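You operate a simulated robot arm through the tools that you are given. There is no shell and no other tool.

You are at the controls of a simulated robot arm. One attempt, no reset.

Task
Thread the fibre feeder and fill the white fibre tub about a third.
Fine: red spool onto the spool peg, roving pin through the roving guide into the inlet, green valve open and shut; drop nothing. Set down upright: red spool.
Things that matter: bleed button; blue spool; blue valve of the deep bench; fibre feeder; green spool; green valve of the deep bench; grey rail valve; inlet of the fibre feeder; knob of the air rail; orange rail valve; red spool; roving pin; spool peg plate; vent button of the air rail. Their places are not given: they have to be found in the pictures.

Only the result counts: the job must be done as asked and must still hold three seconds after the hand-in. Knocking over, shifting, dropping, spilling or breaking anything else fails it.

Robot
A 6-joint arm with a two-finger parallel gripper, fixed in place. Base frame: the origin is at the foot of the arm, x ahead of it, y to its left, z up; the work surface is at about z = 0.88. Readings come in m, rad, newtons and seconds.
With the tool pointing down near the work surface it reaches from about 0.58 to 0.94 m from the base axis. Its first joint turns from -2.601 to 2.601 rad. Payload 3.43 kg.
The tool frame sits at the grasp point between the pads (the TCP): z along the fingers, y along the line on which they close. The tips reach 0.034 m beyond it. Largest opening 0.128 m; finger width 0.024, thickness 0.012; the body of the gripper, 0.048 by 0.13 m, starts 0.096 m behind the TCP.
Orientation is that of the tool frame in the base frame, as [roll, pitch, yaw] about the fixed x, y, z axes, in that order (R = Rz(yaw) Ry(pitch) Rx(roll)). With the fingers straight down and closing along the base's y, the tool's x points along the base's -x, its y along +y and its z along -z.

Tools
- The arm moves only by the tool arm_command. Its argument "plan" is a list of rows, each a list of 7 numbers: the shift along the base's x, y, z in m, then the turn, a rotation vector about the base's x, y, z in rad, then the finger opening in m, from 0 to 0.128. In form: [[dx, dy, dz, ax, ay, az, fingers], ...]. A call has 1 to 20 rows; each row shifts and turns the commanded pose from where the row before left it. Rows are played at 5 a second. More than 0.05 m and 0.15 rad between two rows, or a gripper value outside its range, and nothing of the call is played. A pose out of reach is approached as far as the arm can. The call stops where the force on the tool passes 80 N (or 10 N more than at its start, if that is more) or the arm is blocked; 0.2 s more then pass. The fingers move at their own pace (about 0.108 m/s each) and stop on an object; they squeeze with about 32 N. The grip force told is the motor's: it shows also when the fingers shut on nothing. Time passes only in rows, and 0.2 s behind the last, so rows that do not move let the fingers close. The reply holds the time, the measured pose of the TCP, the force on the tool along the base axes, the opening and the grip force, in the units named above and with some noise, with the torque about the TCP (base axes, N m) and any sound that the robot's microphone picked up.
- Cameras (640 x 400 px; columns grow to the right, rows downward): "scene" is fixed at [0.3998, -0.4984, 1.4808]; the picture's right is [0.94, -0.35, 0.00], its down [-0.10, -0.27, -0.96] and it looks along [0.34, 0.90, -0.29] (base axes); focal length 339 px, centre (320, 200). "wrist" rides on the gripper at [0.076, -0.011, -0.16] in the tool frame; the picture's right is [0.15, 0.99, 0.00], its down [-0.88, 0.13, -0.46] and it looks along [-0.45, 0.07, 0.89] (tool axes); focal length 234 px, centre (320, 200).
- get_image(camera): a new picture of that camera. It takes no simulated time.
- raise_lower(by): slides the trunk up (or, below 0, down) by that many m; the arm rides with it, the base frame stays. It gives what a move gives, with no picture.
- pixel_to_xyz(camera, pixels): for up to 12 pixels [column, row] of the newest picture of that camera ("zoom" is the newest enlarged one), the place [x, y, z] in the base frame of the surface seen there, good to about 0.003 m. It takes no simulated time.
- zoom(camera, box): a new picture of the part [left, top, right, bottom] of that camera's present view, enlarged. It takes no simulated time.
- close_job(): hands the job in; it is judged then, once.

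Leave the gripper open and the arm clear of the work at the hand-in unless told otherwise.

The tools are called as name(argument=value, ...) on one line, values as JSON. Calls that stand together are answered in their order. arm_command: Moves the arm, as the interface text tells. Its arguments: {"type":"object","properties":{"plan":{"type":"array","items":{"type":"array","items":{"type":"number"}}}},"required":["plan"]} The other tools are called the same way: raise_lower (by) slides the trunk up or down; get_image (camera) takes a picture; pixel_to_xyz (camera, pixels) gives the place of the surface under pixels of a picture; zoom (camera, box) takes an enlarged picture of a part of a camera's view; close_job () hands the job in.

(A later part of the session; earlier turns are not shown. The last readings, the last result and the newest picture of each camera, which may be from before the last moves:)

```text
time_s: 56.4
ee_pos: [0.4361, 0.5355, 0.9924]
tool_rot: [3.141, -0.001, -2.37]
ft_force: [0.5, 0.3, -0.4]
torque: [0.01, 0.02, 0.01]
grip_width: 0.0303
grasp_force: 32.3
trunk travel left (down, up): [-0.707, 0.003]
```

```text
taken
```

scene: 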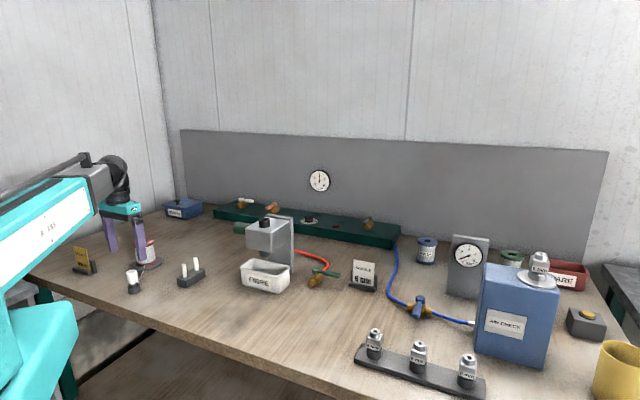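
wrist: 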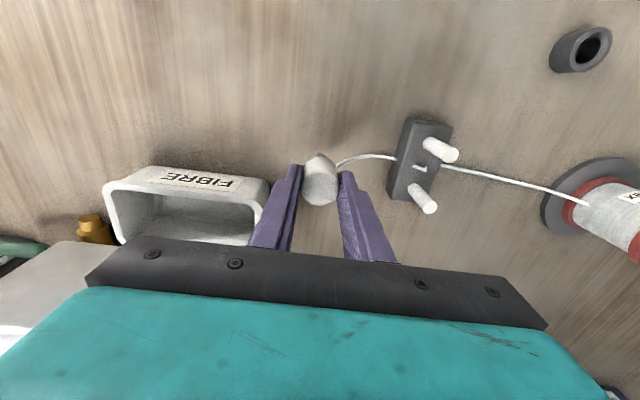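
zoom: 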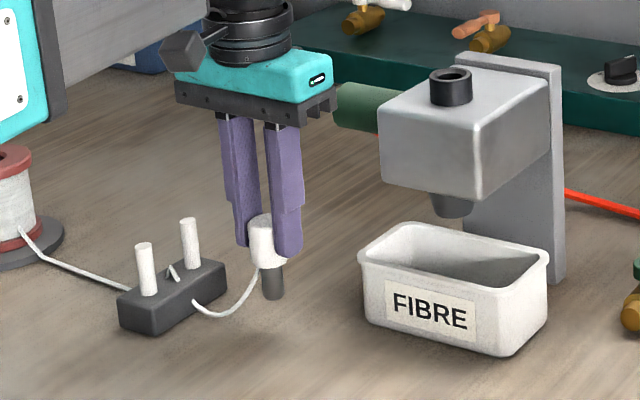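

The roving runs from the spool through the guide to the pin. Now I raise the pin straight up to z 1.195 while yawing back to -3.14 (keeps the camera housing off the boom).

arm_command(plan=[[0, 0, 0.006, 0, 0, -0.04, 0.015], [0, 0, 0.012, 0, 0, -0.08, 0.015], [0, 0, 0.016, 0, 0, -0.1, 0.015], [0, 0, 0.018, 0, 0, -0.11, 0.015], [0, 0, 0.018, 0, 0, -0.11, 0.015], [0, 0, 0.018, 0, 0, -0.11, 0.015], [0, 0, 0.018, 0, 0, -0.1, 0.015], [0, 0, 0.018, 0, 0, -0.08, 0.015], [0, 0, 0.018, 0, 0, -0.04, 0.015], [0, 0, 0.018, 0, 0, 0, 0.015], [0, 0, 0.016, 0, 0, 0, 0.015], [0, 0, 0.012, 0, 0, 0, 0.015], [0, 0, 0.009, 0, 0, 0, 0.015], [0, 0, 0.0055, 0, 0, 0, 0.015], [0, 0, 0, 0, 0, 0, 0.015]])

get_image(camera="wrist")

zoom(camera="scene", box=[130, 160, 310, 305])

```text
time_s: 59.6
ee_pos: [0.4349, 0.5357, 1.196]
tool_rot: [-3.14, 0.0, -3.139]
ft_force: [-0.2, -0.1, -0.1]
torque: [0.0, -0.02, 0.01]
grip_width: 0.0302
grasp_force: 31.8
trunk travel left (down, up): [-0.707, 0.003]
```

```text
taken
```

wrist: 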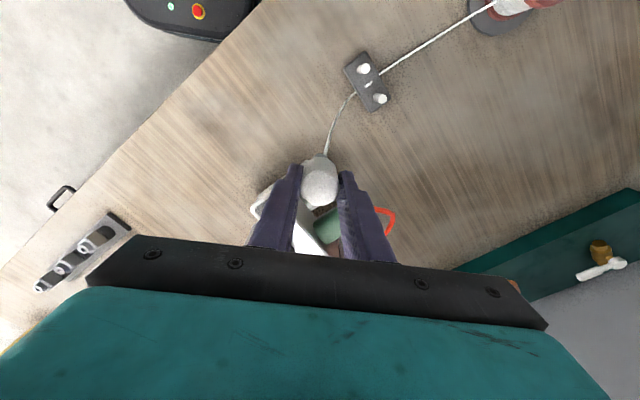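

```text
2.76 times, centred on (220, 232) of scene
```

zoom: 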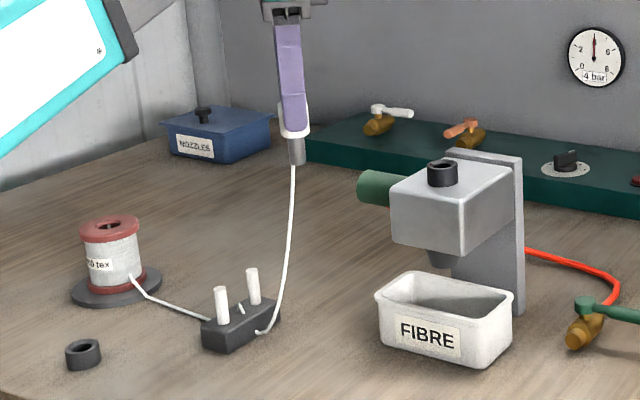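

The roving stays in the guide. Now I measure the inlet ring precisely in an enlarged scene view around (265,222).

zoom(camera="scene", box=[250, 207, 280, 237])

```text
13.33 times, centred on (265, 222) of scene
```

zoom: 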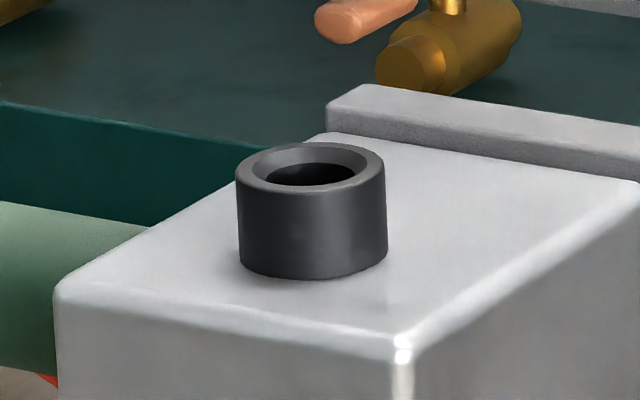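

I measure the ring's rim all round.

pixel_to_xyz(camera="zoom", pixels=[[243, 170], [380, 168], [311, 191], [311, 145], [262, 153], [360, 152], [262, 187], [360, 185], [311, 210], [311, 240], [311, 270], [311, 165]])

pixel_to_xyz(camera="zoom", pixels=[[243, 170], [380, 168], [311, 191], [311, 145], [262, 153], [360, 152], [262, 187], [360, 185], [311, 210], [311, 240], [311, 270], [311, 165]])

```text
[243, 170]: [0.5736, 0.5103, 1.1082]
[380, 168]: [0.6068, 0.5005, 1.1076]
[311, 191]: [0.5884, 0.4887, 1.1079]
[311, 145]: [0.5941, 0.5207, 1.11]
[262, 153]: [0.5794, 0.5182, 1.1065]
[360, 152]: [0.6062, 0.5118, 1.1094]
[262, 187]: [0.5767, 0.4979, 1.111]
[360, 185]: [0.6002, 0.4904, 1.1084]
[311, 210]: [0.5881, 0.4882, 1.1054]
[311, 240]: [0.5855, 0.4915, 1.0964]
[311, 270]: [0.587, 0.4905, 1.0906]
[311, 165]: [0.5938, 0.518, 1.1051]
```

```text
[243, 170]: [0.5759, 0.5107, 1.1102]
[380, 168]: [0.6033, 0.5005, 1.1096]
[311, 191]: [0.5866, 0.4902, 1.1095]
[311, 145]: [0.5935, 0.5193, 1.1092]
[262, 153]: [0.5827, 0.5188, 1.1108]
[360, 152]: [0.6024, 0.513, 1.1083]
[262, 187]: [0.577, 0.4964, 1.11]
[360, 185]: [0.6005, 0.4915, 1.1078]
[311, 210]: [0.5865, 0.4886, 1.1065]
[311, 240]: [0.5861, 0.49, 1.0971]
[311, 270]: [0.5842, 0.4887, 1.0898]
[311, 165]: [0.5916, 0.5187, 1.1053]
```

Averaging opposite rim points gives the inlet centre (0.5905, 0.505), top z 1.109. I carry the pin over it at z 1.195 (shank tip at about 1.1235).

arm_command(plan=[[0.006, -0.0012, 0, 0, 0, 0, 0.015], [0.012, -0.0024, 0, 0, 0, 0, 0.015], [0.018, -0.0035, 0, 0, 0, 0, 0.015], [0.02, -0.004, 0, 0, 0, 0, 0.015], [0.02, -0.004, 0, 0, 0, 0, 0.015], [0.02, -0.004, 0, 0, 0, 0, 0.015], [0.02, -0.004, 0, 0, 0, 0, 0.015], [0.018, -0.0035, 0, 0, 0, 0, 0.015], [0.012, -0.0024, 0, 0, 0, 0, 0.015], [0.0066, -0.0012, 0, 0, 0, 0, 0.015], [0.003, -0.0005, 0, 0, 0, 0, 0.015], [0, 0, 0, 0, 0, 0, 0.015], [0, 0, 0, 0, 0, 0, 0.015]])

get_image(camera="wrist")

zoom(camera="scene", box=[240, 185, 290, 235])

get_image(camera="scene")

```text
time_s: 62.4
ee_pos: [0.5907, 0.506, 1.1953]
tool_rot: [3.141, 0.0, -3.139]
ft_force: [0.4, 1.3, -0.9]
torque: [0.0, 0.0, 0.03]
grip_width: 0.0303
grasp_force: 32.7
trunk travel left (down, up): [-0.707, 0.003]
```

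```text
taken
```

wrist: 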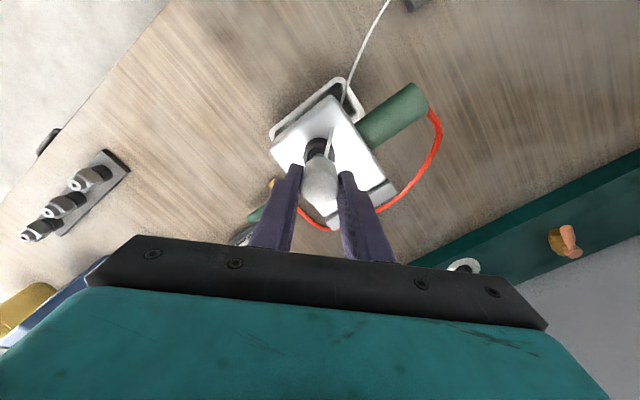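

```text
8.00 times, centred on (265, 210) of scene
```

zoom: 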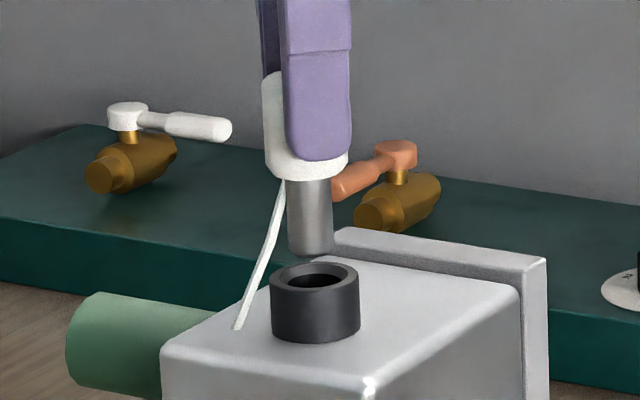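

```text
taken
```

scene: 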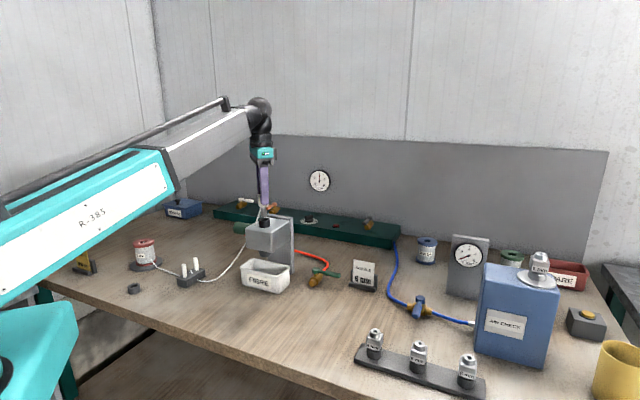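

In the enlargement the shank's lower end is at (311,248) and the ring centre at (316,280), nearly aligned. I measure the shank's surface and the ring in the same picture.

zoom(camera="scene", box=[250, 200, 280, 230])

zoom(camera="wrist", box=[280, 110, 360, 220])

```text
13.33 times, centred on (265, 215) of scene
```

zoom: 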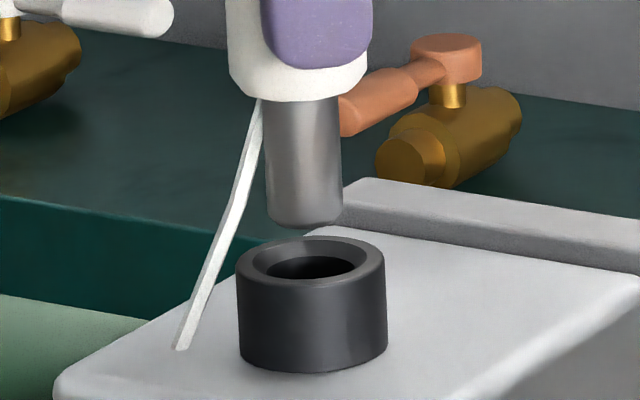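

```text
3.64 times, centred on (320, 165) of wrist
```

zoom: 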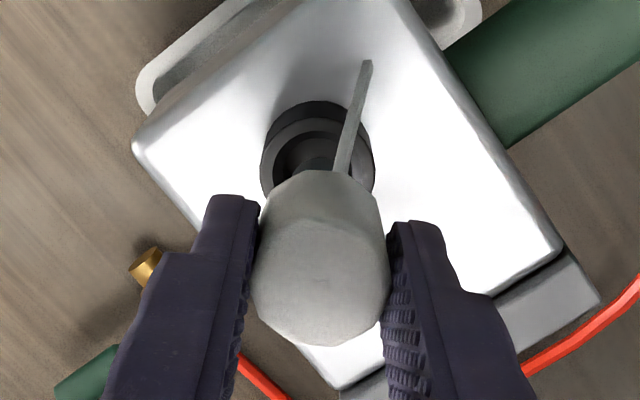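

The wrist view shows the ring beyond the cap. I query its rim points and the shank from the wrist enlargement.

pixel_to_xyz(camera="zoom", pixels=[[266, 165], [370, 165], [300, 124], [330, 122], [275, 140], [362, 140], [268, 180], [368, 182], [310, 165], [325, 165], [300, 150], [340, 130]])

pixel_to_xyz(camera="zoom", pixels=[[266, 165], [370, 165], [300, 124], [330, 122], [275, 140], [362, 140], [268, 180], [368, 182], [310, 168], [320, 168], [300, 112], [330, 112]])

zoom(camera="wrist", box=[300, 125, 340, 165])

```text
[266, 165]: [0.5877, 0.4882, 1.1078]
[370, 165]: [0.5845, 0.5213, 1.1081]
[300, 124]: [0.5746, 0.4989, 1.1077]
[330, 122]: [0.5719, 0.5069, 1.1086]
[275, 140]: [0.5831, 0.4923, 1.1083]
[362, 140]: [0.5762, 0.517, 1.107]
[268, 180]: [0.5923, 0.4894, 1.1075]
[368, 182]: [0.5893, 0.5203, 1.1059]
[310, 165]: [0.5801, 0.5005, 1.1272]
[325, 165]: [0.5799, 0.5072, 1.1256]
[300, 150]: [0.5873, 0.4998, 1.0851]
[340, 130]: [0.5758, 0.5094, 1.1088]
```

```text
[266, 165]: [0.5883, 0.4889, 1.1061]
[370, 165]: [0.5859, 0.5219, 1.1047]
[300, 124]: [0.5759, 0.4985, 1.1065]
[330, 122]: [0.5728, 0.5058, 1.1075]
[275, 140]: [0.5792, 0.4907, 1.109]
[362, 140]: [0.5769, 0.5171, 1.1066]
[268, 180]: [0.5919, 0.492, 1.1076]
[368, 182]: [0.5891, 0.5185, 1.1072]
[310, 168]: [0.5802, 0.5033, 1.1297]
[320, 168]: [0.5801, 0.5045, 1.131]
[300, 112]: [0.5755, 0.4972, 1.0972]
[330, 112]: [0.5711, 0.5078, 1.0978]
```

```text
10.00 times, centred on (320, 145) of wrist
```

zoom: 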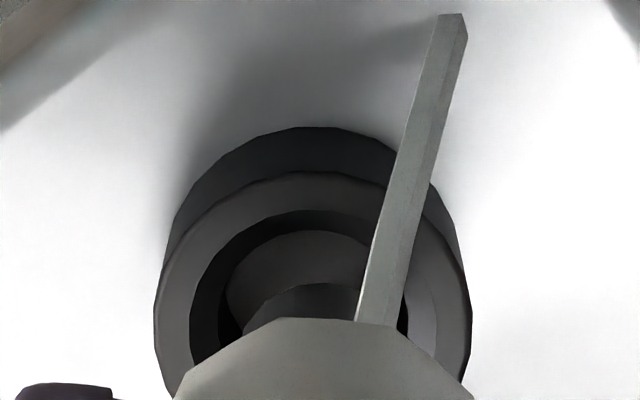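

Wrist and scene agree: the shank is within about 1 mm of the inlet's axis. I shift +0.5 mm in x and lower until the tip is just in the chamfer, then read the force.

arm_command(plan=[[0.0005, 0, -0.003, 0, 0, 0, 0.015], [0, 0, -0.005, 0, 0, 0, 0.015], [0, 0, -0.005, 0, 0, 0, 0.015], [0, 0, -0.003, 0, 0, 0, 0.015], [0, 0, -0.002, 0, 0, 0, 0.015], [0, 0, -0.002, 0, 0, 0, 0.015], [0, 0, 0, 0, 0, 0, 0.015]])

zoom(camera="scene", box=[250, 200, 280, 230])

```text
time_s: 64.0
ee_pos: [0.5925, 0.5049, 1.1756]
tool_rot: [-3.141, 0.001, -3.138]
ft_force: [0.0, -0.5, -1.3]
torque: [-0.02, 0.0, 0.03]
grip_width: 0.0302
grasp_force: 32.3
trunk travel left (down, up): [-0.707, 0.003]
```

```text
13.33 times, centred on (265, 215) of scene
```

zoom: 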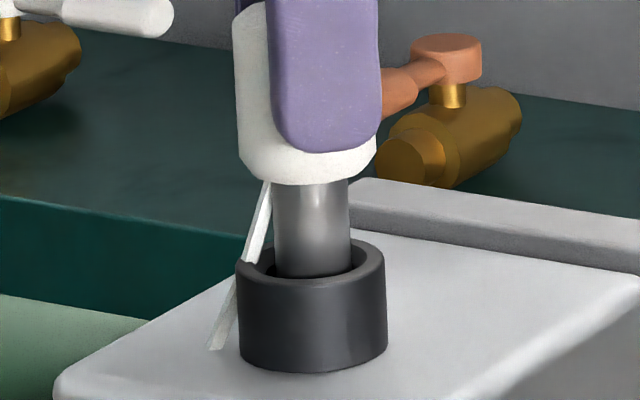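

The shank is entering the ring centred, with no contact force. I continue down 1.2 cm.

arm_command(plan=[[0, 0, -0.002, 0, 0, 0, 0.015], [0, 0, -0.003, 0, 0, 0, 0.015], [0, 0, -0.003, 0, 0, 0, 0.015], [0, 0, -0.003, 0, 0, 0, 0.015], [0, 0, -0.001, 0, 0, 0, 0.015], [0, 0, 0, 0, 0, 0, 0.015]])

```text
time_s: 65.4
ee_pos: [0.5922, 0.5064, 1.1647]
tool_rot: [3.14, 0.0, -3.138]
ft_force: [2.4, 2.0, 7.6]
torque: [0.17, -0.12, -0.02]
grip_width: 0.0304
grasp_force: 32.4
trunk travel left (down, up): [-0.707, 0.003]
```

Light contact: 7.6 N up with a push toward +x and +y, so the bore lies slightly that way. I back up 1 mm and shift (+1.0, +0.8) mm, then read again.

arm_command(plan=[[0, 0, 0.001, 0, 0, 0, 0.015], [0.0005, 0.0004, 0, 0, 0, 0, 0.015], [0.0005, 0.0004, 0, 0, 0, 0, 0.015], [0, 0, 0, 0, 0, 0, 0.015]])

```text
time_s: 66.4
ee_pos: [0.5923, 0.5068, 1.1641]
tool_rot: [-3.141, -0.002, -3.139]
ft_force: [-2.2, -2.1, -0.5]
torque: [-0.11, 0.12, 0.0]
grip_width: 0.0303
grasp_force: 32.3
trunk travel left (down, up): [-0.707, 0.003]
```

Now the push is equally the other way, so the centre is half way back. I shift (-0.5, -0.4) mm and read.

arm_command(plan=[[-0.0005, -0.0004, 0, 0, 0, 0, 0.015], [0, 0, 0, 0, 0, 0, 0.015], [0, 0, 0, 0, 0, 0, 0.015]])

```text
time_s: 67.2
ee_pos: [0.593, 0.5069, 1.1652]
tool_rot: [-3.14, 0.001, -3.137]
ft_force: [-0.1, -1.0, -0.2]
torque: [-0.15, 0.04, 0.02]
grip_width: 0.0303
grasp_force: 31.9
trunk travel left (down, up): [-0.707, 0.003]
```

Nearly free. I nudge -0.3 mm in y and lower 4 mm.

arm_command(plan=[[0, -0.0003, 0, 0, 0, 0, 0.015], [0, 0, -0.001, 0, 0, 0, 0.015], [0, 0, -0.0015, 0, 0, 0, 0.015], [0, 0, -0.0015, 0, 0, 0, 0.015], [0, 0, 0, 0, 0, 0, 0.015]])

```text
time_s: 68.4
ee_pos: [0.5922, 0.5049, 1.1619]
tool_rot: [3.139, 0.002, -3.137]
ft_force: [3.0, 2.0, 19.2]
torque: [0.32, -0.25, -0.07]
grip_width: 0.0302
grasp_force: 32.1
trunk travel left (down, up): [-0.707, 0.003]
```

19 N upward at shank tip about 1.09, still with a gap under the cap. I stop and look closely.

zoom(camera="scene", box=[250, 200, 280, 230])

zoom(camera="wrist", box=[290, 120, 350, 180])

```text
13.33 times, centred on (265, 215) of scene
```

zoom: 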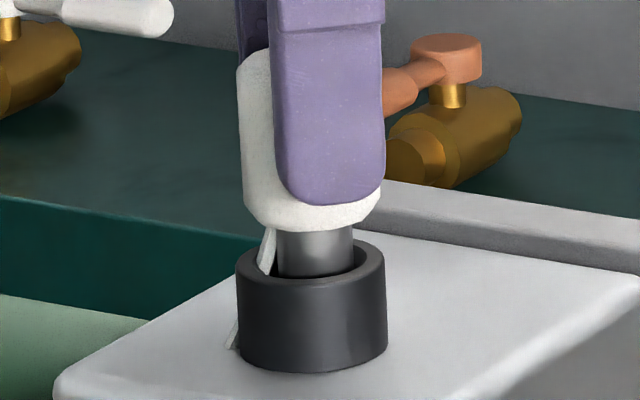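

```text
6.67 times, centred on (320, 150) of wrist
```

zoom: 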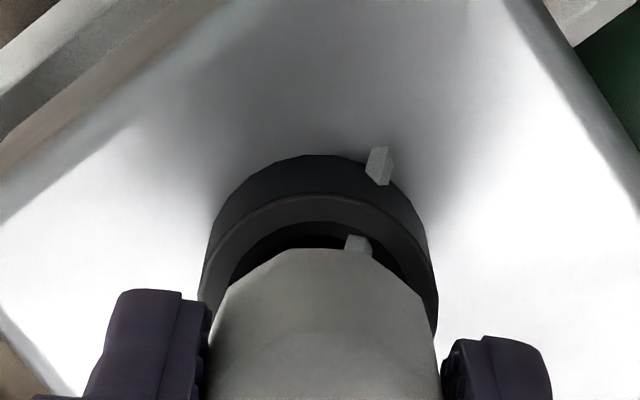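

The cap stands about 14 mm above the ring, much as it stood above its holder, so the shank may already be on the inlet's floor (about 1.09). I ease off 2 mm and check the sideways forces to find out.

arm_command(plan=[[0, 0, 0.001, 0, 0, 0, 0.015], [0, 0, 0.001, 0, 0, 0, 0.015], [0, 0, 0, 0, 0, 0, 0.015]])

```text
time_s: 69.2
ee_pos: [0.592, 0.506, 1.161]
tool_rot: [-3.14, -0.001, -3.141]
ft_force: [1.0, 1.6, 5.4]
torque: [0.11, -0.1, -0.01]
grip_width: 0.0302
grasp_force: 31.4
trunk travel left (down, up): [-0.707, 0.003]
```

Contact force follows height like a floor contact. I measure cap bottom edge and ring top in the enlarged scene view to see how deep the shank is.

zoom(camera="scene", box=[250, 200, 280, 230])

pixel_to_xyz(camera="zoom", pixels=[[300, 220], [330, 220], [310, 226], [315, 240], [315, 255], [315, 265], [315, 272], [311, 290], [311, 283], [255, 170], [250, 100], [311, 360]])

pixel_to_xyz(camera="zoom", pixels=[[300, 220], [330, 220], [310, 226], [315, 240], [315, 255], [315, 265], [315, 272], [311, 290], [311, 283], [255, 170], [250, 100], [311, 360]])

```text
13.33 times, centred on (265, 215) of scene
```

zoom: 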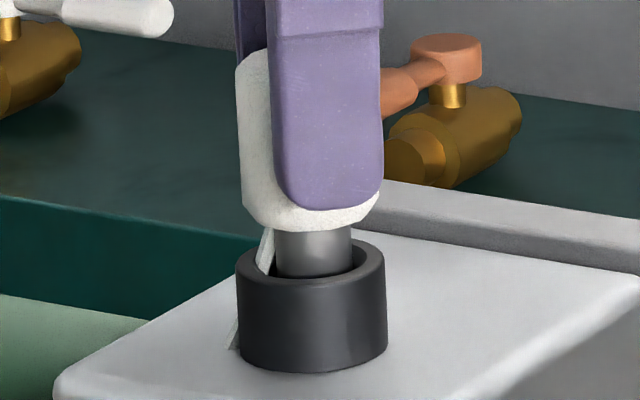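

```text
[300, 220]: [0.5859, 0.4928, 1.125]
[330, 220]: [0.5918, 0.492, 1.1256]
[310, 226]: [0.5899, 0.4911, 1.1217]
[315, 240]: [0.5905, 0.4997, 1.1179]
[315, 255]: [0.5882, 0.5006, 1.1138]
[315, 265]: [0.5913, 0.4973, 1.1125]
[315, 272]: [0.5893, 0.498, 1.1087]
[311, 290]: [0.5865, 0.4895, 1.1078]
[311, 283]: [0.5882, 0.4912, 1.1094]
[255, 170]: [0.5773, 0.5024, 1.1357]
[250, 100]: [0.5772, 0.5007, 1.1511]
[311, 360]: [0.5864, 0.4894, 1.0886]
```

```text
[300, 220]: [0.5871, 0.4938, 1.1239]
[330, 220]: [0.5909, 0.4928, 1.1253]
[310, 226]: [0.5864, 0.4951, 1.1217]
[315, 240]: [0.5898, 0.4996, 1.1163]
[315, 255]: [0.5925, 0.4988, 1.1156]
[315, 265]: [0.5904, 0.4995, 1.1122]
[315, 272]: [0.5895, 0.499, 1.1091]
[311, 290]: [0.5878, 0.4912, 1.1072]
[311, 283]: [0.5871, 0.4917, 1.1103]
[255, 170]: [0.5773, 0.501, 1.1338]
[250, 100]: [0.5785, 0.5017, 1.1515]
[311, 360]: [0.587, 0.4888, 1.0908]
```

Cap bottom is at about 1.1205 and the ring top at 1.109, so about 22 mm of the 34 mm shank is in, the same depth as in its holder: it is seated. I ease the press off and open the fingers slowly.

arm_command(plan=[[0, 0, 0.0006, 0, 0, 0, 0.015], [0, 0, 0, 0, 0, 0, 0.015], [0, 0, 0, 0, 0, 0, 0.034], [0, 0, 0, 0, 0, 0, 0.04], [0, 0, 0, 0, 0, 0, 0.05], [0, 0, 0, 0, 0, 0, 0.06], [0, 0, 0, 0, 0, 0, 0.06]])

zoom(camera="scene", box=[250, 200, 280, 230])

zoom(camera="wrist", box=[260, 100, 380, 260])

```text
time_s: 70.8
ee_pos: [0.5935, 0.5053, 1.1635]
tool_rot: [3.141, 0.002, -3.138]
ft_force: [0.7, 0.8, 0.8]
torque: [0.02, -0.02, -0.02]
grip_width: 0.06
grasp_force: 0.1
trunk travel left (down, up): [-0.707, 0.003]
```

```text
13.33 times, centred on (265, 215) of scene
```

zoom: 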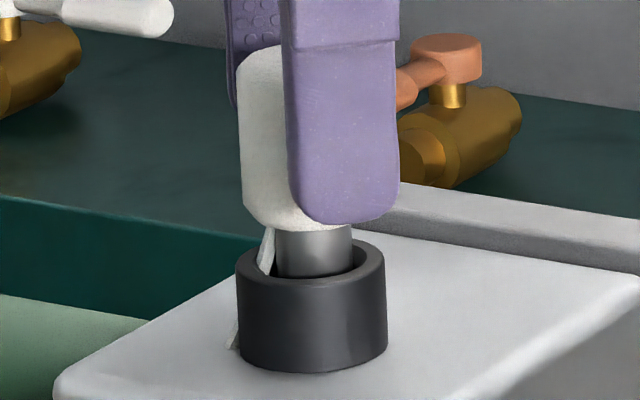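

```text
2.50 times, centred on (320, 180) of wrist
```

zoom: 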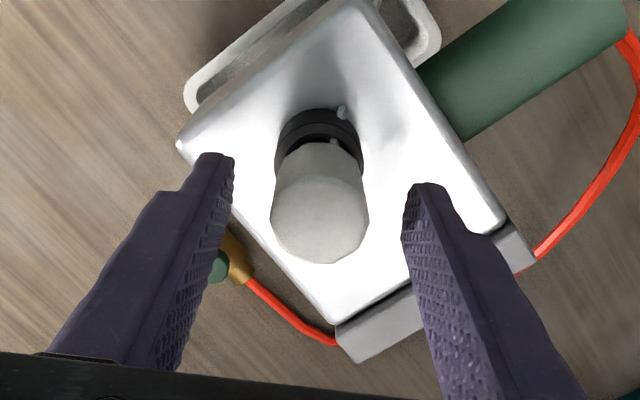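

The pin stands free in the inlet. I raise the open gripper straight up to z 1.215, clear of the cap.

arm_command(plan=[[0, 0, 0.004, 0, 0, 0, 0.064], [0, 0, 0.008, 0, 0, 0, 0.064], [0, 0, 0.012, 0, 0, 0, 0.064], [0, 0, 0.012, 0, 0, 0, 0.064], [0, 0, 0.01, 0, 0, 0, 0.064], [0, 0, 0.005, 0, 0, 0, 0.064], [0, 0, 0.002, 0, 0, 0, 0.064]])

get_image(camera="scene")

zoom(camera="scene", box=[120, 190, 300, 300])

get_image(camera="wrist")

```text
time_s: 72.4
ee_pos: [0.5934, 0.5059, 1.2164]
tool_rot: [-3.142, -0.002, -3.138]
ft_force: [0.2, 0.0, 0.3]
torque: [0.02, 0.02, -0.01]
grip_width: 0.0639
grasp_force: 0.0
trunk travel left (down, up): [-0.707, 0.003]
```

```text
taken
```

scene: 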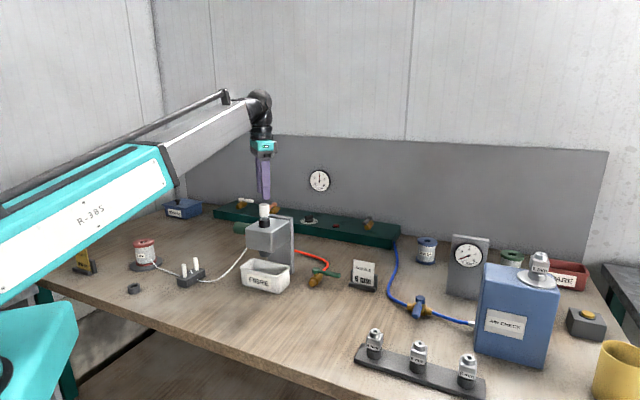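

```text
3.56 times, centred on (210, 245) of scene
```

zoom: 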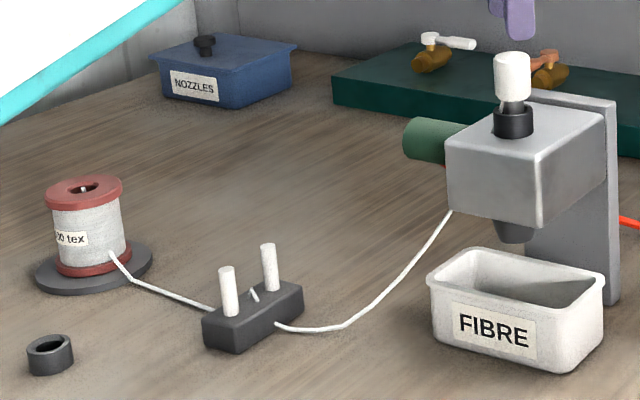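

```text
taken
```

wrist: 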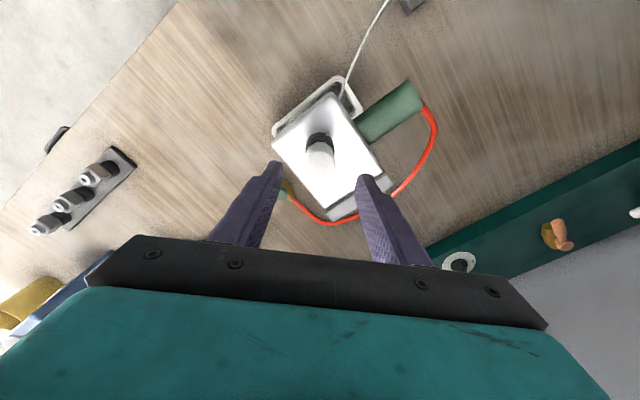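

Roving is threaded spool–guide–inlet. A close look at the seated pin from the scene camera now that the fingers are away.

zoom(camera="scene", box=[250, 200, 280, 230])

zoom(camera="scene", box=[290, 240, 390, 300])

```text
13.33 times, centred on (265, 215) of scene
```

zoom: 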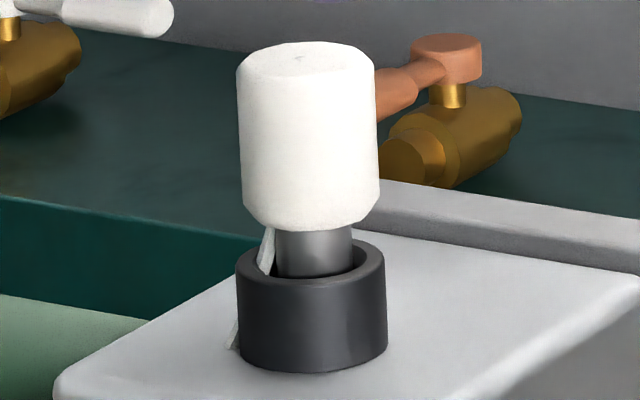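

```text
6.40 times, centred on (340, 270) of scene
```

zoom: 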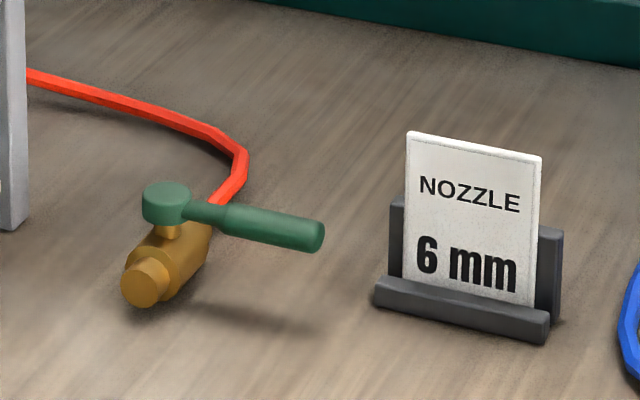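

Pin upright and seated. Now the green valve: hub at (166,200) and handle end at (322,238) in this enlargement. I measure handle, body and the nearby card holder.

pixel_to_xyz(camera="zoom", pixels=[[166, 188], [166, 210], [200, 212], [240, 218], [280, 227], [315, 232], [322, 240], [145, 285], [180, 250], [205, 235], [225, 195], [190, 240]])

pixel_to_xyz(camera="zoom", pixels=[[166, 188], [166, 205], [200, 210], [240, 214], [280, 222], [315, 230], [320, 245], [380, 290], [545, 330], [400, 220], [545, 240], [235, 170]])

```text
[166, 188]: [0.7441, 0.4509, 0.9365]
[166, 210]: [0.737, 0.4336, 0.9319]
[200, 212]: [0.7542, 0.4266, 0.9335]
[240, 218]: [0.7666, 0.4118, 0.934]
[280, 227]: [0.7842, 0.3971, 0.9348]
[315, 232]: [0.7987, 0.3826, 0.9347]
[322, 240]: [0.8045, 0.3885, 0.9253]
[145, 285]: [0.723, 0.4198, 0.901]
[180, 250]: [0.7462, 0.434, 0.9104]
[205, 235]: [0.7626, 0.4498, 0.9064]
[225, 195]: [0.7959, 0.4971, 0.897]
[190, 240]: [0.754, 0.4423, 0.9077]
```

```text
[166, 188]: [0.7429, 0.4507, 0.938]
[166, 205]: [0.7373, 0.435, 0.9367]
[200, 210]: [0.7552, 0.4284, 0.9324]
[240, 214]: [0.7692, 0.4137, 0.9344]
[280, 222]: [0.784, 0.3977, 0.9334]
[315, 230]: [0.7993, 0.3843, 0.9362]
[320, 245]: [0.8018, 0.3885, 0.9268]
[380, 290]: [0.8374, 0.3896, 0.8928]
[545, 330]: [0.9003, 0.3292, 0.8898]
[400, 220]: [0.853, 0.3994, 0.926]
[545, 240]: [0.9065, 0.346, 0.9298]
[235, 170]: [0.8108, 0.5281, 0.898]
```

Hub centre about (0.741, 0.443), handle points along (0.73, -0.68) with its end near (0.805, 0.384), height about 0.928; the body lies along (0.7, 0.7), so it is shut now. I move above the handle at (0.7885, 0.3988), z 1.2, turning the fingers to straddle it.

arm_command(plan=[[0.0039, -0.0021, 0, 0, 0, -0.015, 0.064], [0.0098, -0.0054, 0, 0, 0, -0.0375, 0.064], [0.0156, -0.0086, 0, 0, 0, -0.06, 0.064], [0.0195, -0.0107, 0, 0, 0, -0.075, 0.064], [0.0195, -0.0107, -0.002, 0, 0, -0.075, 0.064], [0.0195, -0.0107, -0.002, 0, 0, -0.075, 0.064], [0.0195, -0.0107, -0.002, 0, 0, -0.075, 0.064], [0.0195, -0.0107, -0.002, 0, 0, -0.075, 0.064], [0.0195, -0.0107, -0.002, 0, 0, -0.075, 0.064], [0.0195, -0.0107, -0.002, 0, 0, -0.075, 0.064], [0.0137, -0.0075, -0.002, 0, 0, -0.0525, 0.064], [0.0098, -0.0054, 0, 0, 0, -0.0375, 0.064], [0.0058, -0.0032, 0, 0, 0, -0.0225, 0.064]])

get_image(camera="wrist")

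get_image(camera="scene")

```text
time_s: 75.2
ee_pos: [0.7885, 0.3986, 1.2022]
tool_rot: [3.14, 0.001, 2.393]
ft_force: [0.6, 1.1, -0.2]
torque: [0.02, 0.01, -0.01]
grip_width: 0.064
grasp_force: 0.0
trunk travel left (down, up): [-0.707, 0.003]
```

```text
taken
```

wrist: 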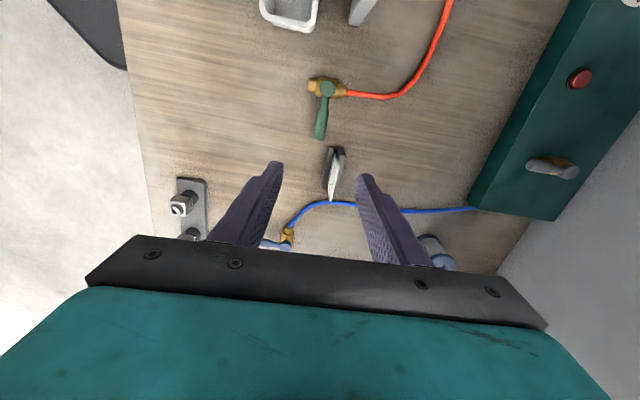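

```text
taken
```

scene: 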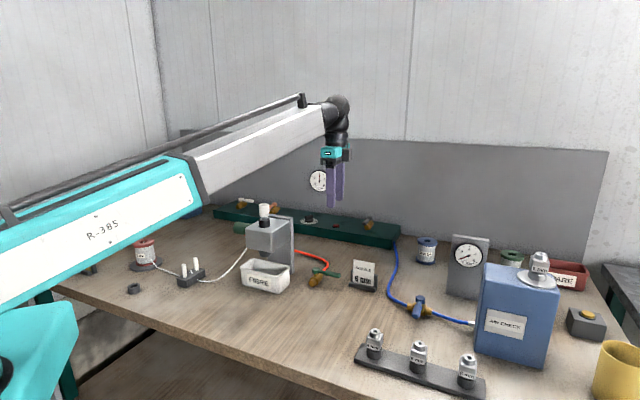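

The wrist camera shows the valve: hub near (328,90), handle to (319,135), hose leaving to the right. I enlarge and measure the handle from here.

zoom(camera="wrist", box=[290, 65, 370, 205])

```text
2.86 times, centred on (330, 135) of wrist
```

zoom: 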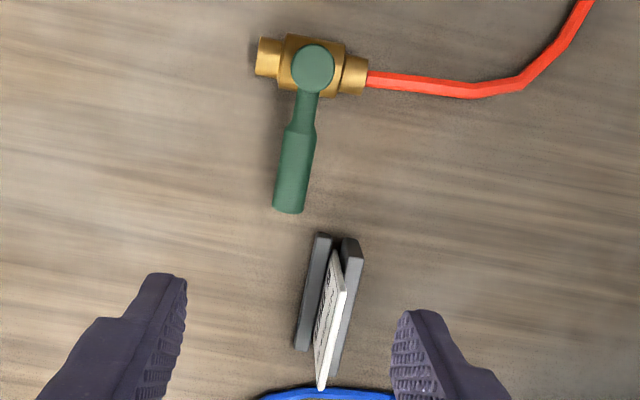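

pixel_to_xyz(camera="zoom", pixels=[[313, 69], [296, 69], [332, 69], [313, 50], [313, 88], [307, 105], [300, 140], [295, 165], [290, 190], [287, 208], [275, 190], [305, 190]])

pixel_to_xyz(camera="zoom", pixels=[[313, 69], [296, 69], [332, 69], [313, 50], [313, 88], [307, 105], [300, 140], [295, 165], [290, 190], [287, 208], [320, 240], [350, 245]])

```text
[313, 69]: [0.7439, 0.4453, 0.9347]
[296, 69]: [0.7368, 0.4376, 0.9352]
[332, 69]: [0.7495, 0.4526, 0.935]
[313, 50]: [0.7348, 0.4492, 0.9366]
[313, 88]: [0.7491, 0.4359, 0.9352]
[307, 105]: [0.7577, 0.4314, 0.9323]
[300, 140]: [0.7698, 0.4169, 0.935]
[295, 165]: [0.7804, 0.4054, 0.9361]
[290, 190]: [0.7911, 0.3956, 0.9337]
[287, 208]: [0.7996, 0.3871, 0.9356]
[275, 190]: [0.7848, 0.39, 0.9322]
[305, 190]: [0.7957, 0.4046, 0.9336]
```

```text
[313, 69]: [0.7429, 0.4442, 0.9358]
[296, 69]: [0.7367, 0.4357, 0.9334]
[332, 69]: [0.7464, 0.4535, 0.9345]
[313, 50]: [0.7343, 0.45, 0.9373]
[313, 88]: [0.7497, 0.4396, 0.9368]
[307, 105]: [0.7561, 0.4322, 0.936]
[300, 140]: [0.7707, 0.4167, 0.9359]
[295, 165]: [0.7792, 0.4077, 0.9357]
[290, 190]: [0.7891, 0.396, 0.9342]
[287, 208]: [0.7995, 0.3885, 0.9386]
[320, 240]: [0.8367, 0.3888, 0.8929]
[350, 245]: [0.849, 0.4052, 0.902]
```

Hub (0.7425, 0.4445), handle end (0.7995, 0.388), direction (0.71, -0.705), top 0.935, thickness 0.018. I align to (0.7865, 0.4008) and go down to z 1.0 with fingers open at 0.064 first.

arm_command(plan=[[-0.001, 0.001, -0.006, 0, 0, -0.017, 0.064], [-0.001, 0.0012, -0.012, 0, 0, -0.017, 0.064], [0, 0, -0.018, 0, 0, 0, 0.064], [0, 0, -0.022, 0, 0, 0, 0.064], [0, 0, -0.024, 0, 0, 0, 0.064], [0, 0, -0.024, 0, 0, 0, 0.064], [0, 0, -0.024, 0, 0, 0, 0.064], [0, 0, -0.024, 0, 0, 0, 0.064], [0, 0, -0.02, 0, 0, 0, 0.064], [0, 0, -0.014, 0, 0, 0, 0.064], [0, 0, -0.008, 0, 0, 0, 0.064], [0, 0, -0.004, 0, 0, 0, 0.064]])

get_image(camera="wrist")

zoom(camera="scene", box=[270, 210, 400, 310])

```text
time_s: 77.8
ee_pos: [0.785, 0.3993, 1.0013]
tool_rot: [-3.141, 0.0, 2.361]
ft_force: [-0.7, 0.5, 0.4]
torque: [-0.01, 0.0, 0.01]
grip_width: 0.0641
grasp_force: 0.0
trunk travel left (down, up): [-0.707, 0.003]
```

```text
taken
```

wrist: 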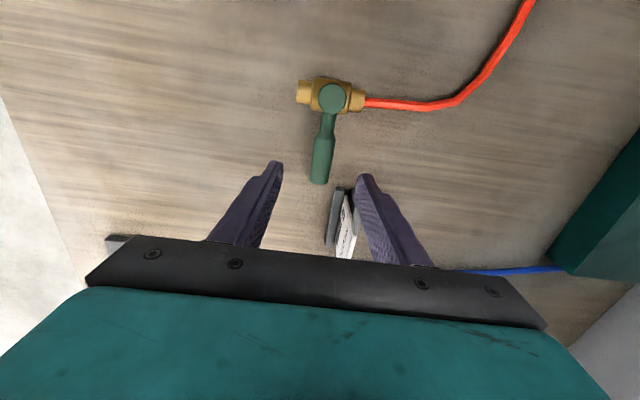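

```text
4.00 times, centred on (335, 260) of scene
```

zoom: 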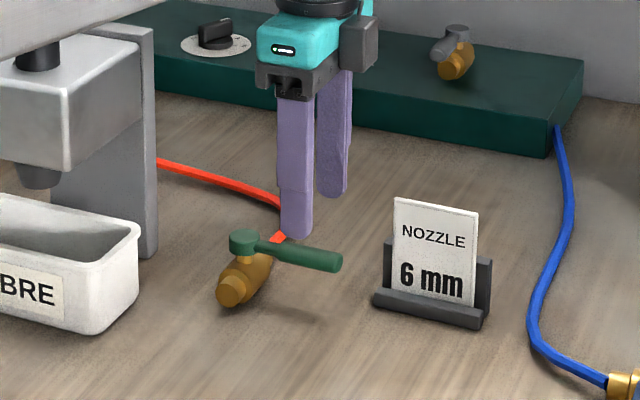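

The handle is between the fingers. I go down the rest to z 0.943 and narrow the fingers to about 0.032.

arm_command(plan=[[0, 0, -0.006, 0, 0, 0, 0.064], [0, 0, -0.012, 0, 0, 0, 0.064], [0, 0, -0.014, 0, 0, 0, 0.064], [0, 0, -0.012, 0, 0, 0, 0.064], [0, 0, -0.009, 0, 0, 0, 0.064], [0, 0, -0.005, 0, 0, 0, 0.064], [0, 0, 0, 0, 0, 0, 0.05], [0, 0, 0, 0, 0, 0, 0.036], [0, 0, 0, 0, 0, 0, 0.032]])

get_image(camera="wrist")

zoom(camera="scene", box=[270, 210, 400, 310])

```text
time_s: 79.8
ee_pos: [0.7863, 0.4009, 0.9442]
tool_rot: [3.141, 0.0, 2.358]
ft_force: [0.5, -0.3, 0.5]
torque: [0.04, 0.0, 0.0]
grip_width: 0.032
grasp_force: 0.1
trunk travel left (down, up): [-0.707, 0.003]
```

```text
taken
```

wrist: 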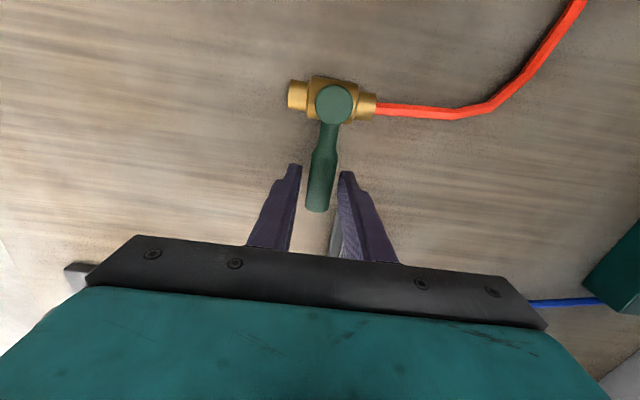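

```text
4.00 times, centred on (335, 260) of scene
```

zoom: 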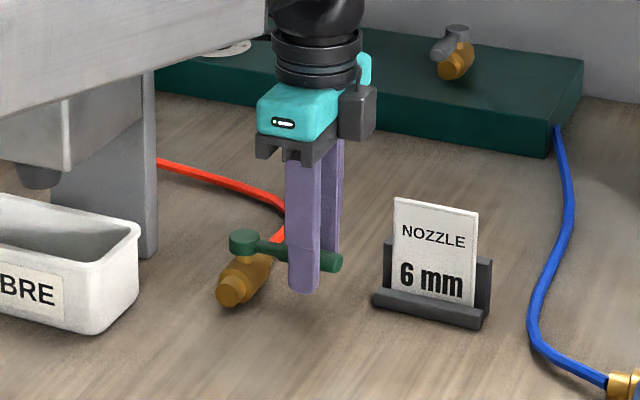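

The fingers straddle the handle. Before turning I check that I can see the tub's inside from the scene camera in this posture.

get_image(camera="scene")

zoom(camera="scene", box=[230, 240, 300, 300])

```text
taken
```

scene: 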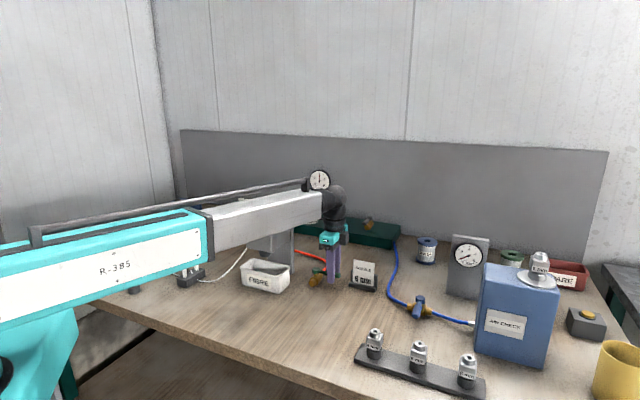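

```text
6.67 times, centred on (265, 270) of scene
```

zoom: 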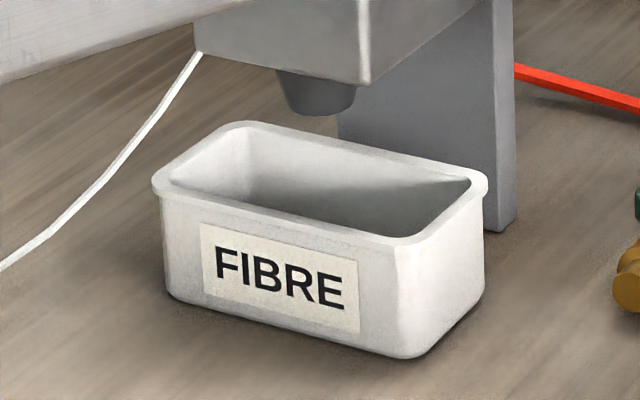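

The tub is visible. I record baseline heights of what shows inside it (back wall just above the front rim) for later level checks.

pixel_to_xyz(camera="zoom", pixels=[[200, 190], [250, 200], [300, 212], [350, 224], [400, 232], [300, 180], [400, 200], [250, 160], [330, 140], [470, 185], [250, 125], [160, 185]])

pixel_to_xyz(camera="zoom", pixels=[[170, 295], [400, 355], [480, 300], [330, 228], [240, 195], [280, 200], [320, 205], [370, 215], [420, 225], [200, 170], [230, 185], [440, 205]])

```text
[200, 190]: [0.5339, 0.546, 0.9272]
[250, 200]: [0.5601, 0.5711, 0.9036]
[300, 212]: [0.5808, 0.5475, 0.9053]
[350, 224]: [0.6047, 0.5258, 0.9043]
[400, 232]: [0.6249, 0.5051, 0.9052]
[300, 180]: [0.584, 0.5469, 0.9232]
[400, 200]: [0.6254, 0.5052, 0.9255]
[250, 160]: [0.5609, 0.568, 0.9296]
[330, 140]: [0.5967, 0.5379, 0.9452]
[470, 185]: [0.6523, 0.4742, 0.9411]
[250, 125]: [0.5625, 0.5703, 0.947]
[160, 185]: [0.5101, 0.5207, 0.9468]
```

```text
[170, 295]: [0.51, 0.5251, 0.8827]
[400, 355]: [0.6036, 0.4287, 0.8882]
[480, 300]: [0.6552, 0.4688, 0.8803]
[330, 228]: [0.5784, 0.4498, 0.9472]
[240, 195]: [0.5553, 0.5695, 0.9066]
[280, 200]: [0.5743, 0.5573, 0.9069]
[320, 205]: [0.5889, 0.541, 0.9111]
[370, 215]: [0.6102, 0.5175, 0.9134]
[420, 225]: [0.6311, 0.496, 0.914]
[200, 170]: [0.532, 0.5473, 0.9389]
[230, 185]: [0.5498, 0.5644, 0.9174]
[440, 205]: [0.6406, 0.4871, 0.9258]
```

The lowest visible inner wall is at z 0.904; with floor near 0.885 and rim 0.947, a third is at about 0.905 – so fibre appearing just above the front rim means about a third. Now I nudge the handle counter-clockwise (toward the hose) by about 9 mm and read the force.

arm_command(plan=[[0.0014, 0.0014, 0, 0, 0, 0, 0.032], [0.0021, 0.0021, 0, 0, 0, 0, 0.032], [0.0018, 0.0018, 0, 0, 0, 0, 0.032], [0.0014, 0.0014, 0, 0, 0, 0, 0.032], [0, 0, 0, 0, 0, 0, 0.032]])

```text
time_s: 81.0
ee_pos: [0.7927, 0.4068, 0.9445]
tool_rot: [-3.141, 0.0, 2.36]
ft_force: [-7.2, -7.3, -3.0]
torque: [0.02, 0.03, -0.12]
grip_width: 0.0375
grasp_force: 5.0
trunk travel left (down, up): [-0.707, 0.003]
```

10 N of resistance. I check whether the handle has moved.

zoom(camera="wrist", box=[270, 65, 390, 225])

```text
2.50 times, centred on (330, 145) of wrist
```

zoom: 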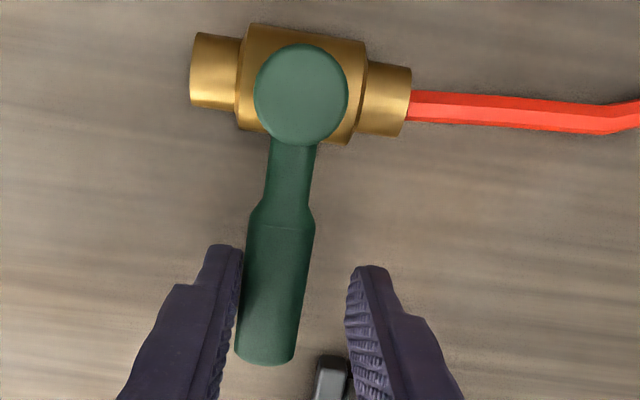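

The handle has not turned; it may be a stop on this side. I try the other direction (clockwise) with the same gentle push.

arm_command(plan=[[-0.0021, -0.0021, 0, 0, 0, 0, 0.032], [-0.0028, -0.0028, 0, 0, 0, 0, 0.032], [-0.0028, -0.0028, 0, 0, 0, 0, 0.032], [-0.0028, -0.0028, 0, 0, 0, 0, 0.032], [-0.0021, -0.0021, 0, 0, 0, 0, 0.032], [-0.0008, -0.0008, 0, 0, 0, 0, 0.032], [0, 0, 0, 0, 0, 0, 0.032]])

zoom(camera="wrist", box=[270, 65, 390, 225])

```text
time_s: 82.6
ee_pos: [0.7798, 0.3935, 0.9436]
tool_rot: [3.14, 0.0, 2.359]
ft_force: [3.4, 0.6, 0.4]
torque: [0.01, -0.03, -0.06]
grip_width: 0.0334
grasp_force: 1.0
trunk travel left (down, up): [-0.707, 0.003]
```

```text
2.50 times, centred on (330, 145) of wrist
```

zoom: 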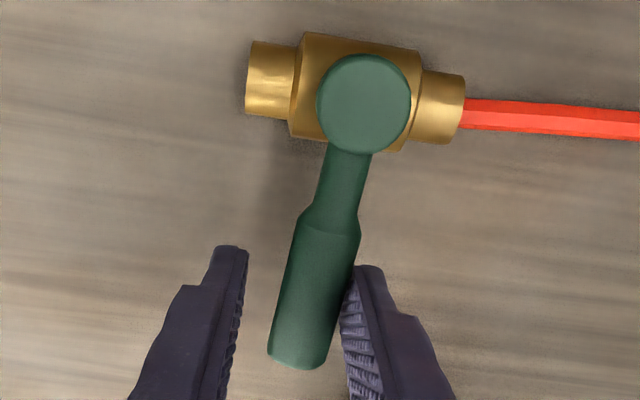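

That is the opening direction: the handle turned about 7° with only 3 N. I continue clockwise along the arc around the hub, about 16° more, turning the fork with it, then look at the tub.

arm_command(plan=[[-0.0036, -0.0025, 0, 0, 0, -0.09, 0.032], [-0.0038, -0.0022, 0, 0, 0, -0.08, 0.032], [-0.0039, -0.002, 0, 0, 0, -0.07, 0.032], [-0.004, -0.0017, 0, 0, 0, -0.07, 0.032]])

zoom(camera="wrist", box=[250, 65, 410, 265])

zoom(camera="scene", box=[230, 220, 350, 300])

```text
time_s: 83.6
ee_pos: [0.7638, 0.3844, 0.9444]
tool_rot: [-3.141, 0.0, 2.05]
ft_force: [0.0, 1.1, -0.4]
torque: [0.04, 0.0, 0.04]
grip_width: 0.0323
grasp_force: 0.2
trunk travel left (down, up): [-0.707, 0.003]
```

```text
2.00 times, centred on (330, 165) of wrist
```

zoom: 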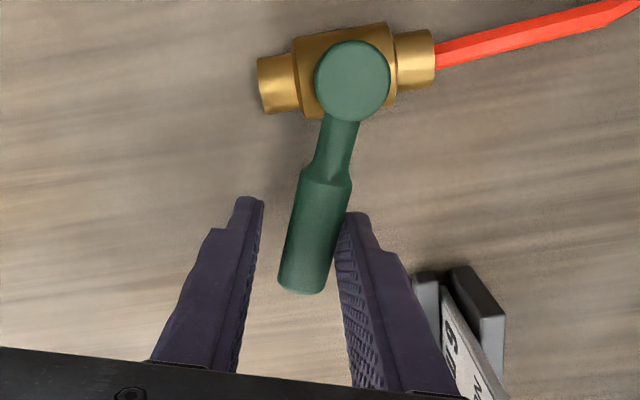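

```text
5.00 times, centred on (290, 260) of scene
```

zoom: 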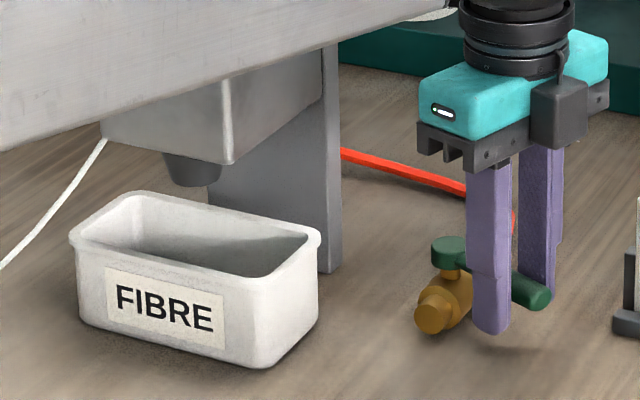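

The handle is about 24° from shut; no fibre yet. I turn about 20° more.

arm_command(plan=[[-0.0042, -0.0014, 0, 0, 0, -0.07, 0.032], [-0.0043, -0.0011, 0, 0, 0, -0.07, 0.032], [-0.0043, -0.0008, 0, 0, 0, -0.07, 0.032], [-0.0043, -0.0005, 0, 0, 0, -0.07, 0.032], [-0.0044, -0.0002, 0, 0, 0, -0.07, 0.032]])

zoom(camera="wrist", box=[250, 65, 410, 265])

zoom(camera="scene", box=[230, 220, 350, 300])

```text
time_s: 84.8
ee_pos: [0.7424, 0.382, 0.9447]
tool_rot: [-3.142, 0.001, 1.7]
ft_force: [0.6, 0.0, -0.9]
torque: [-0.02, 0.02, -0.03]
grip_width: 0.0325
grasp_force: 0.1
trunk travel left (down, up): [-0.707, 0.003]
```

```text
2.00 times, centred on (330, 165) of wrist
```

zoom: 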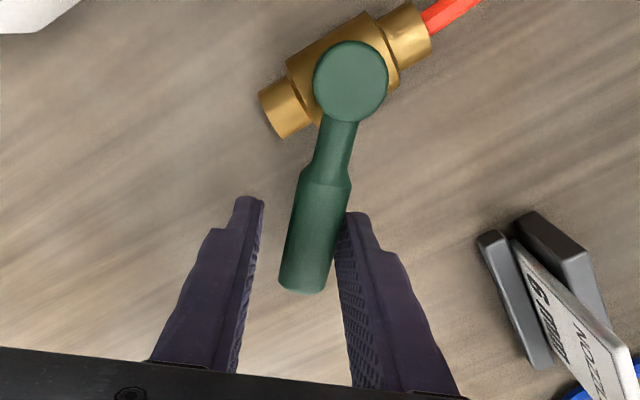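

```text
5.00 times, centred on (290, 260) of scene
```

zoom: 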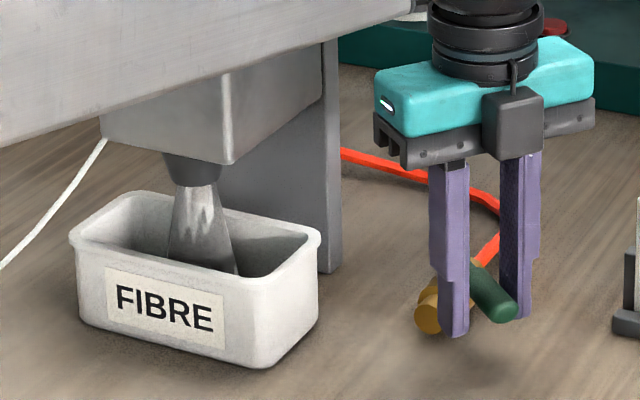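

Fibre is flowing at about 45°. I hold here for a moment and watch the rate.

arm_command(plan=[[0, 0, 0, 0, 0, 0, 0.032], [0, 0, 0, 0, 0, 0, 0.032]])

zoom(camera="scene", box=[235, 240, 295, 290])

```text
time_s: 85.4
ee_pos: [0.7426, 0.3826, 0.9448]
tool_rot: [-3.14, 0.0, 1.701]
ft_force: [0.4, 0.8, 1.0]
torque: [0.04, 0.01, 0.0]
grip_width: 0.0323
grasp_force: 0.1
trunk travel left (down, up): [-0.707, 0.003]
```

```text
8.00 times, centred on (265, 265) of scene
```

zoom: 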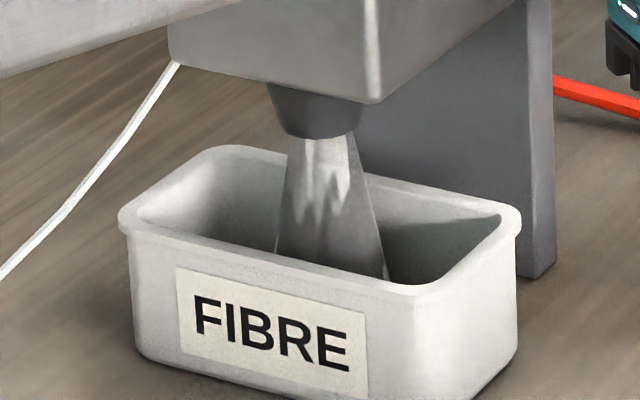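

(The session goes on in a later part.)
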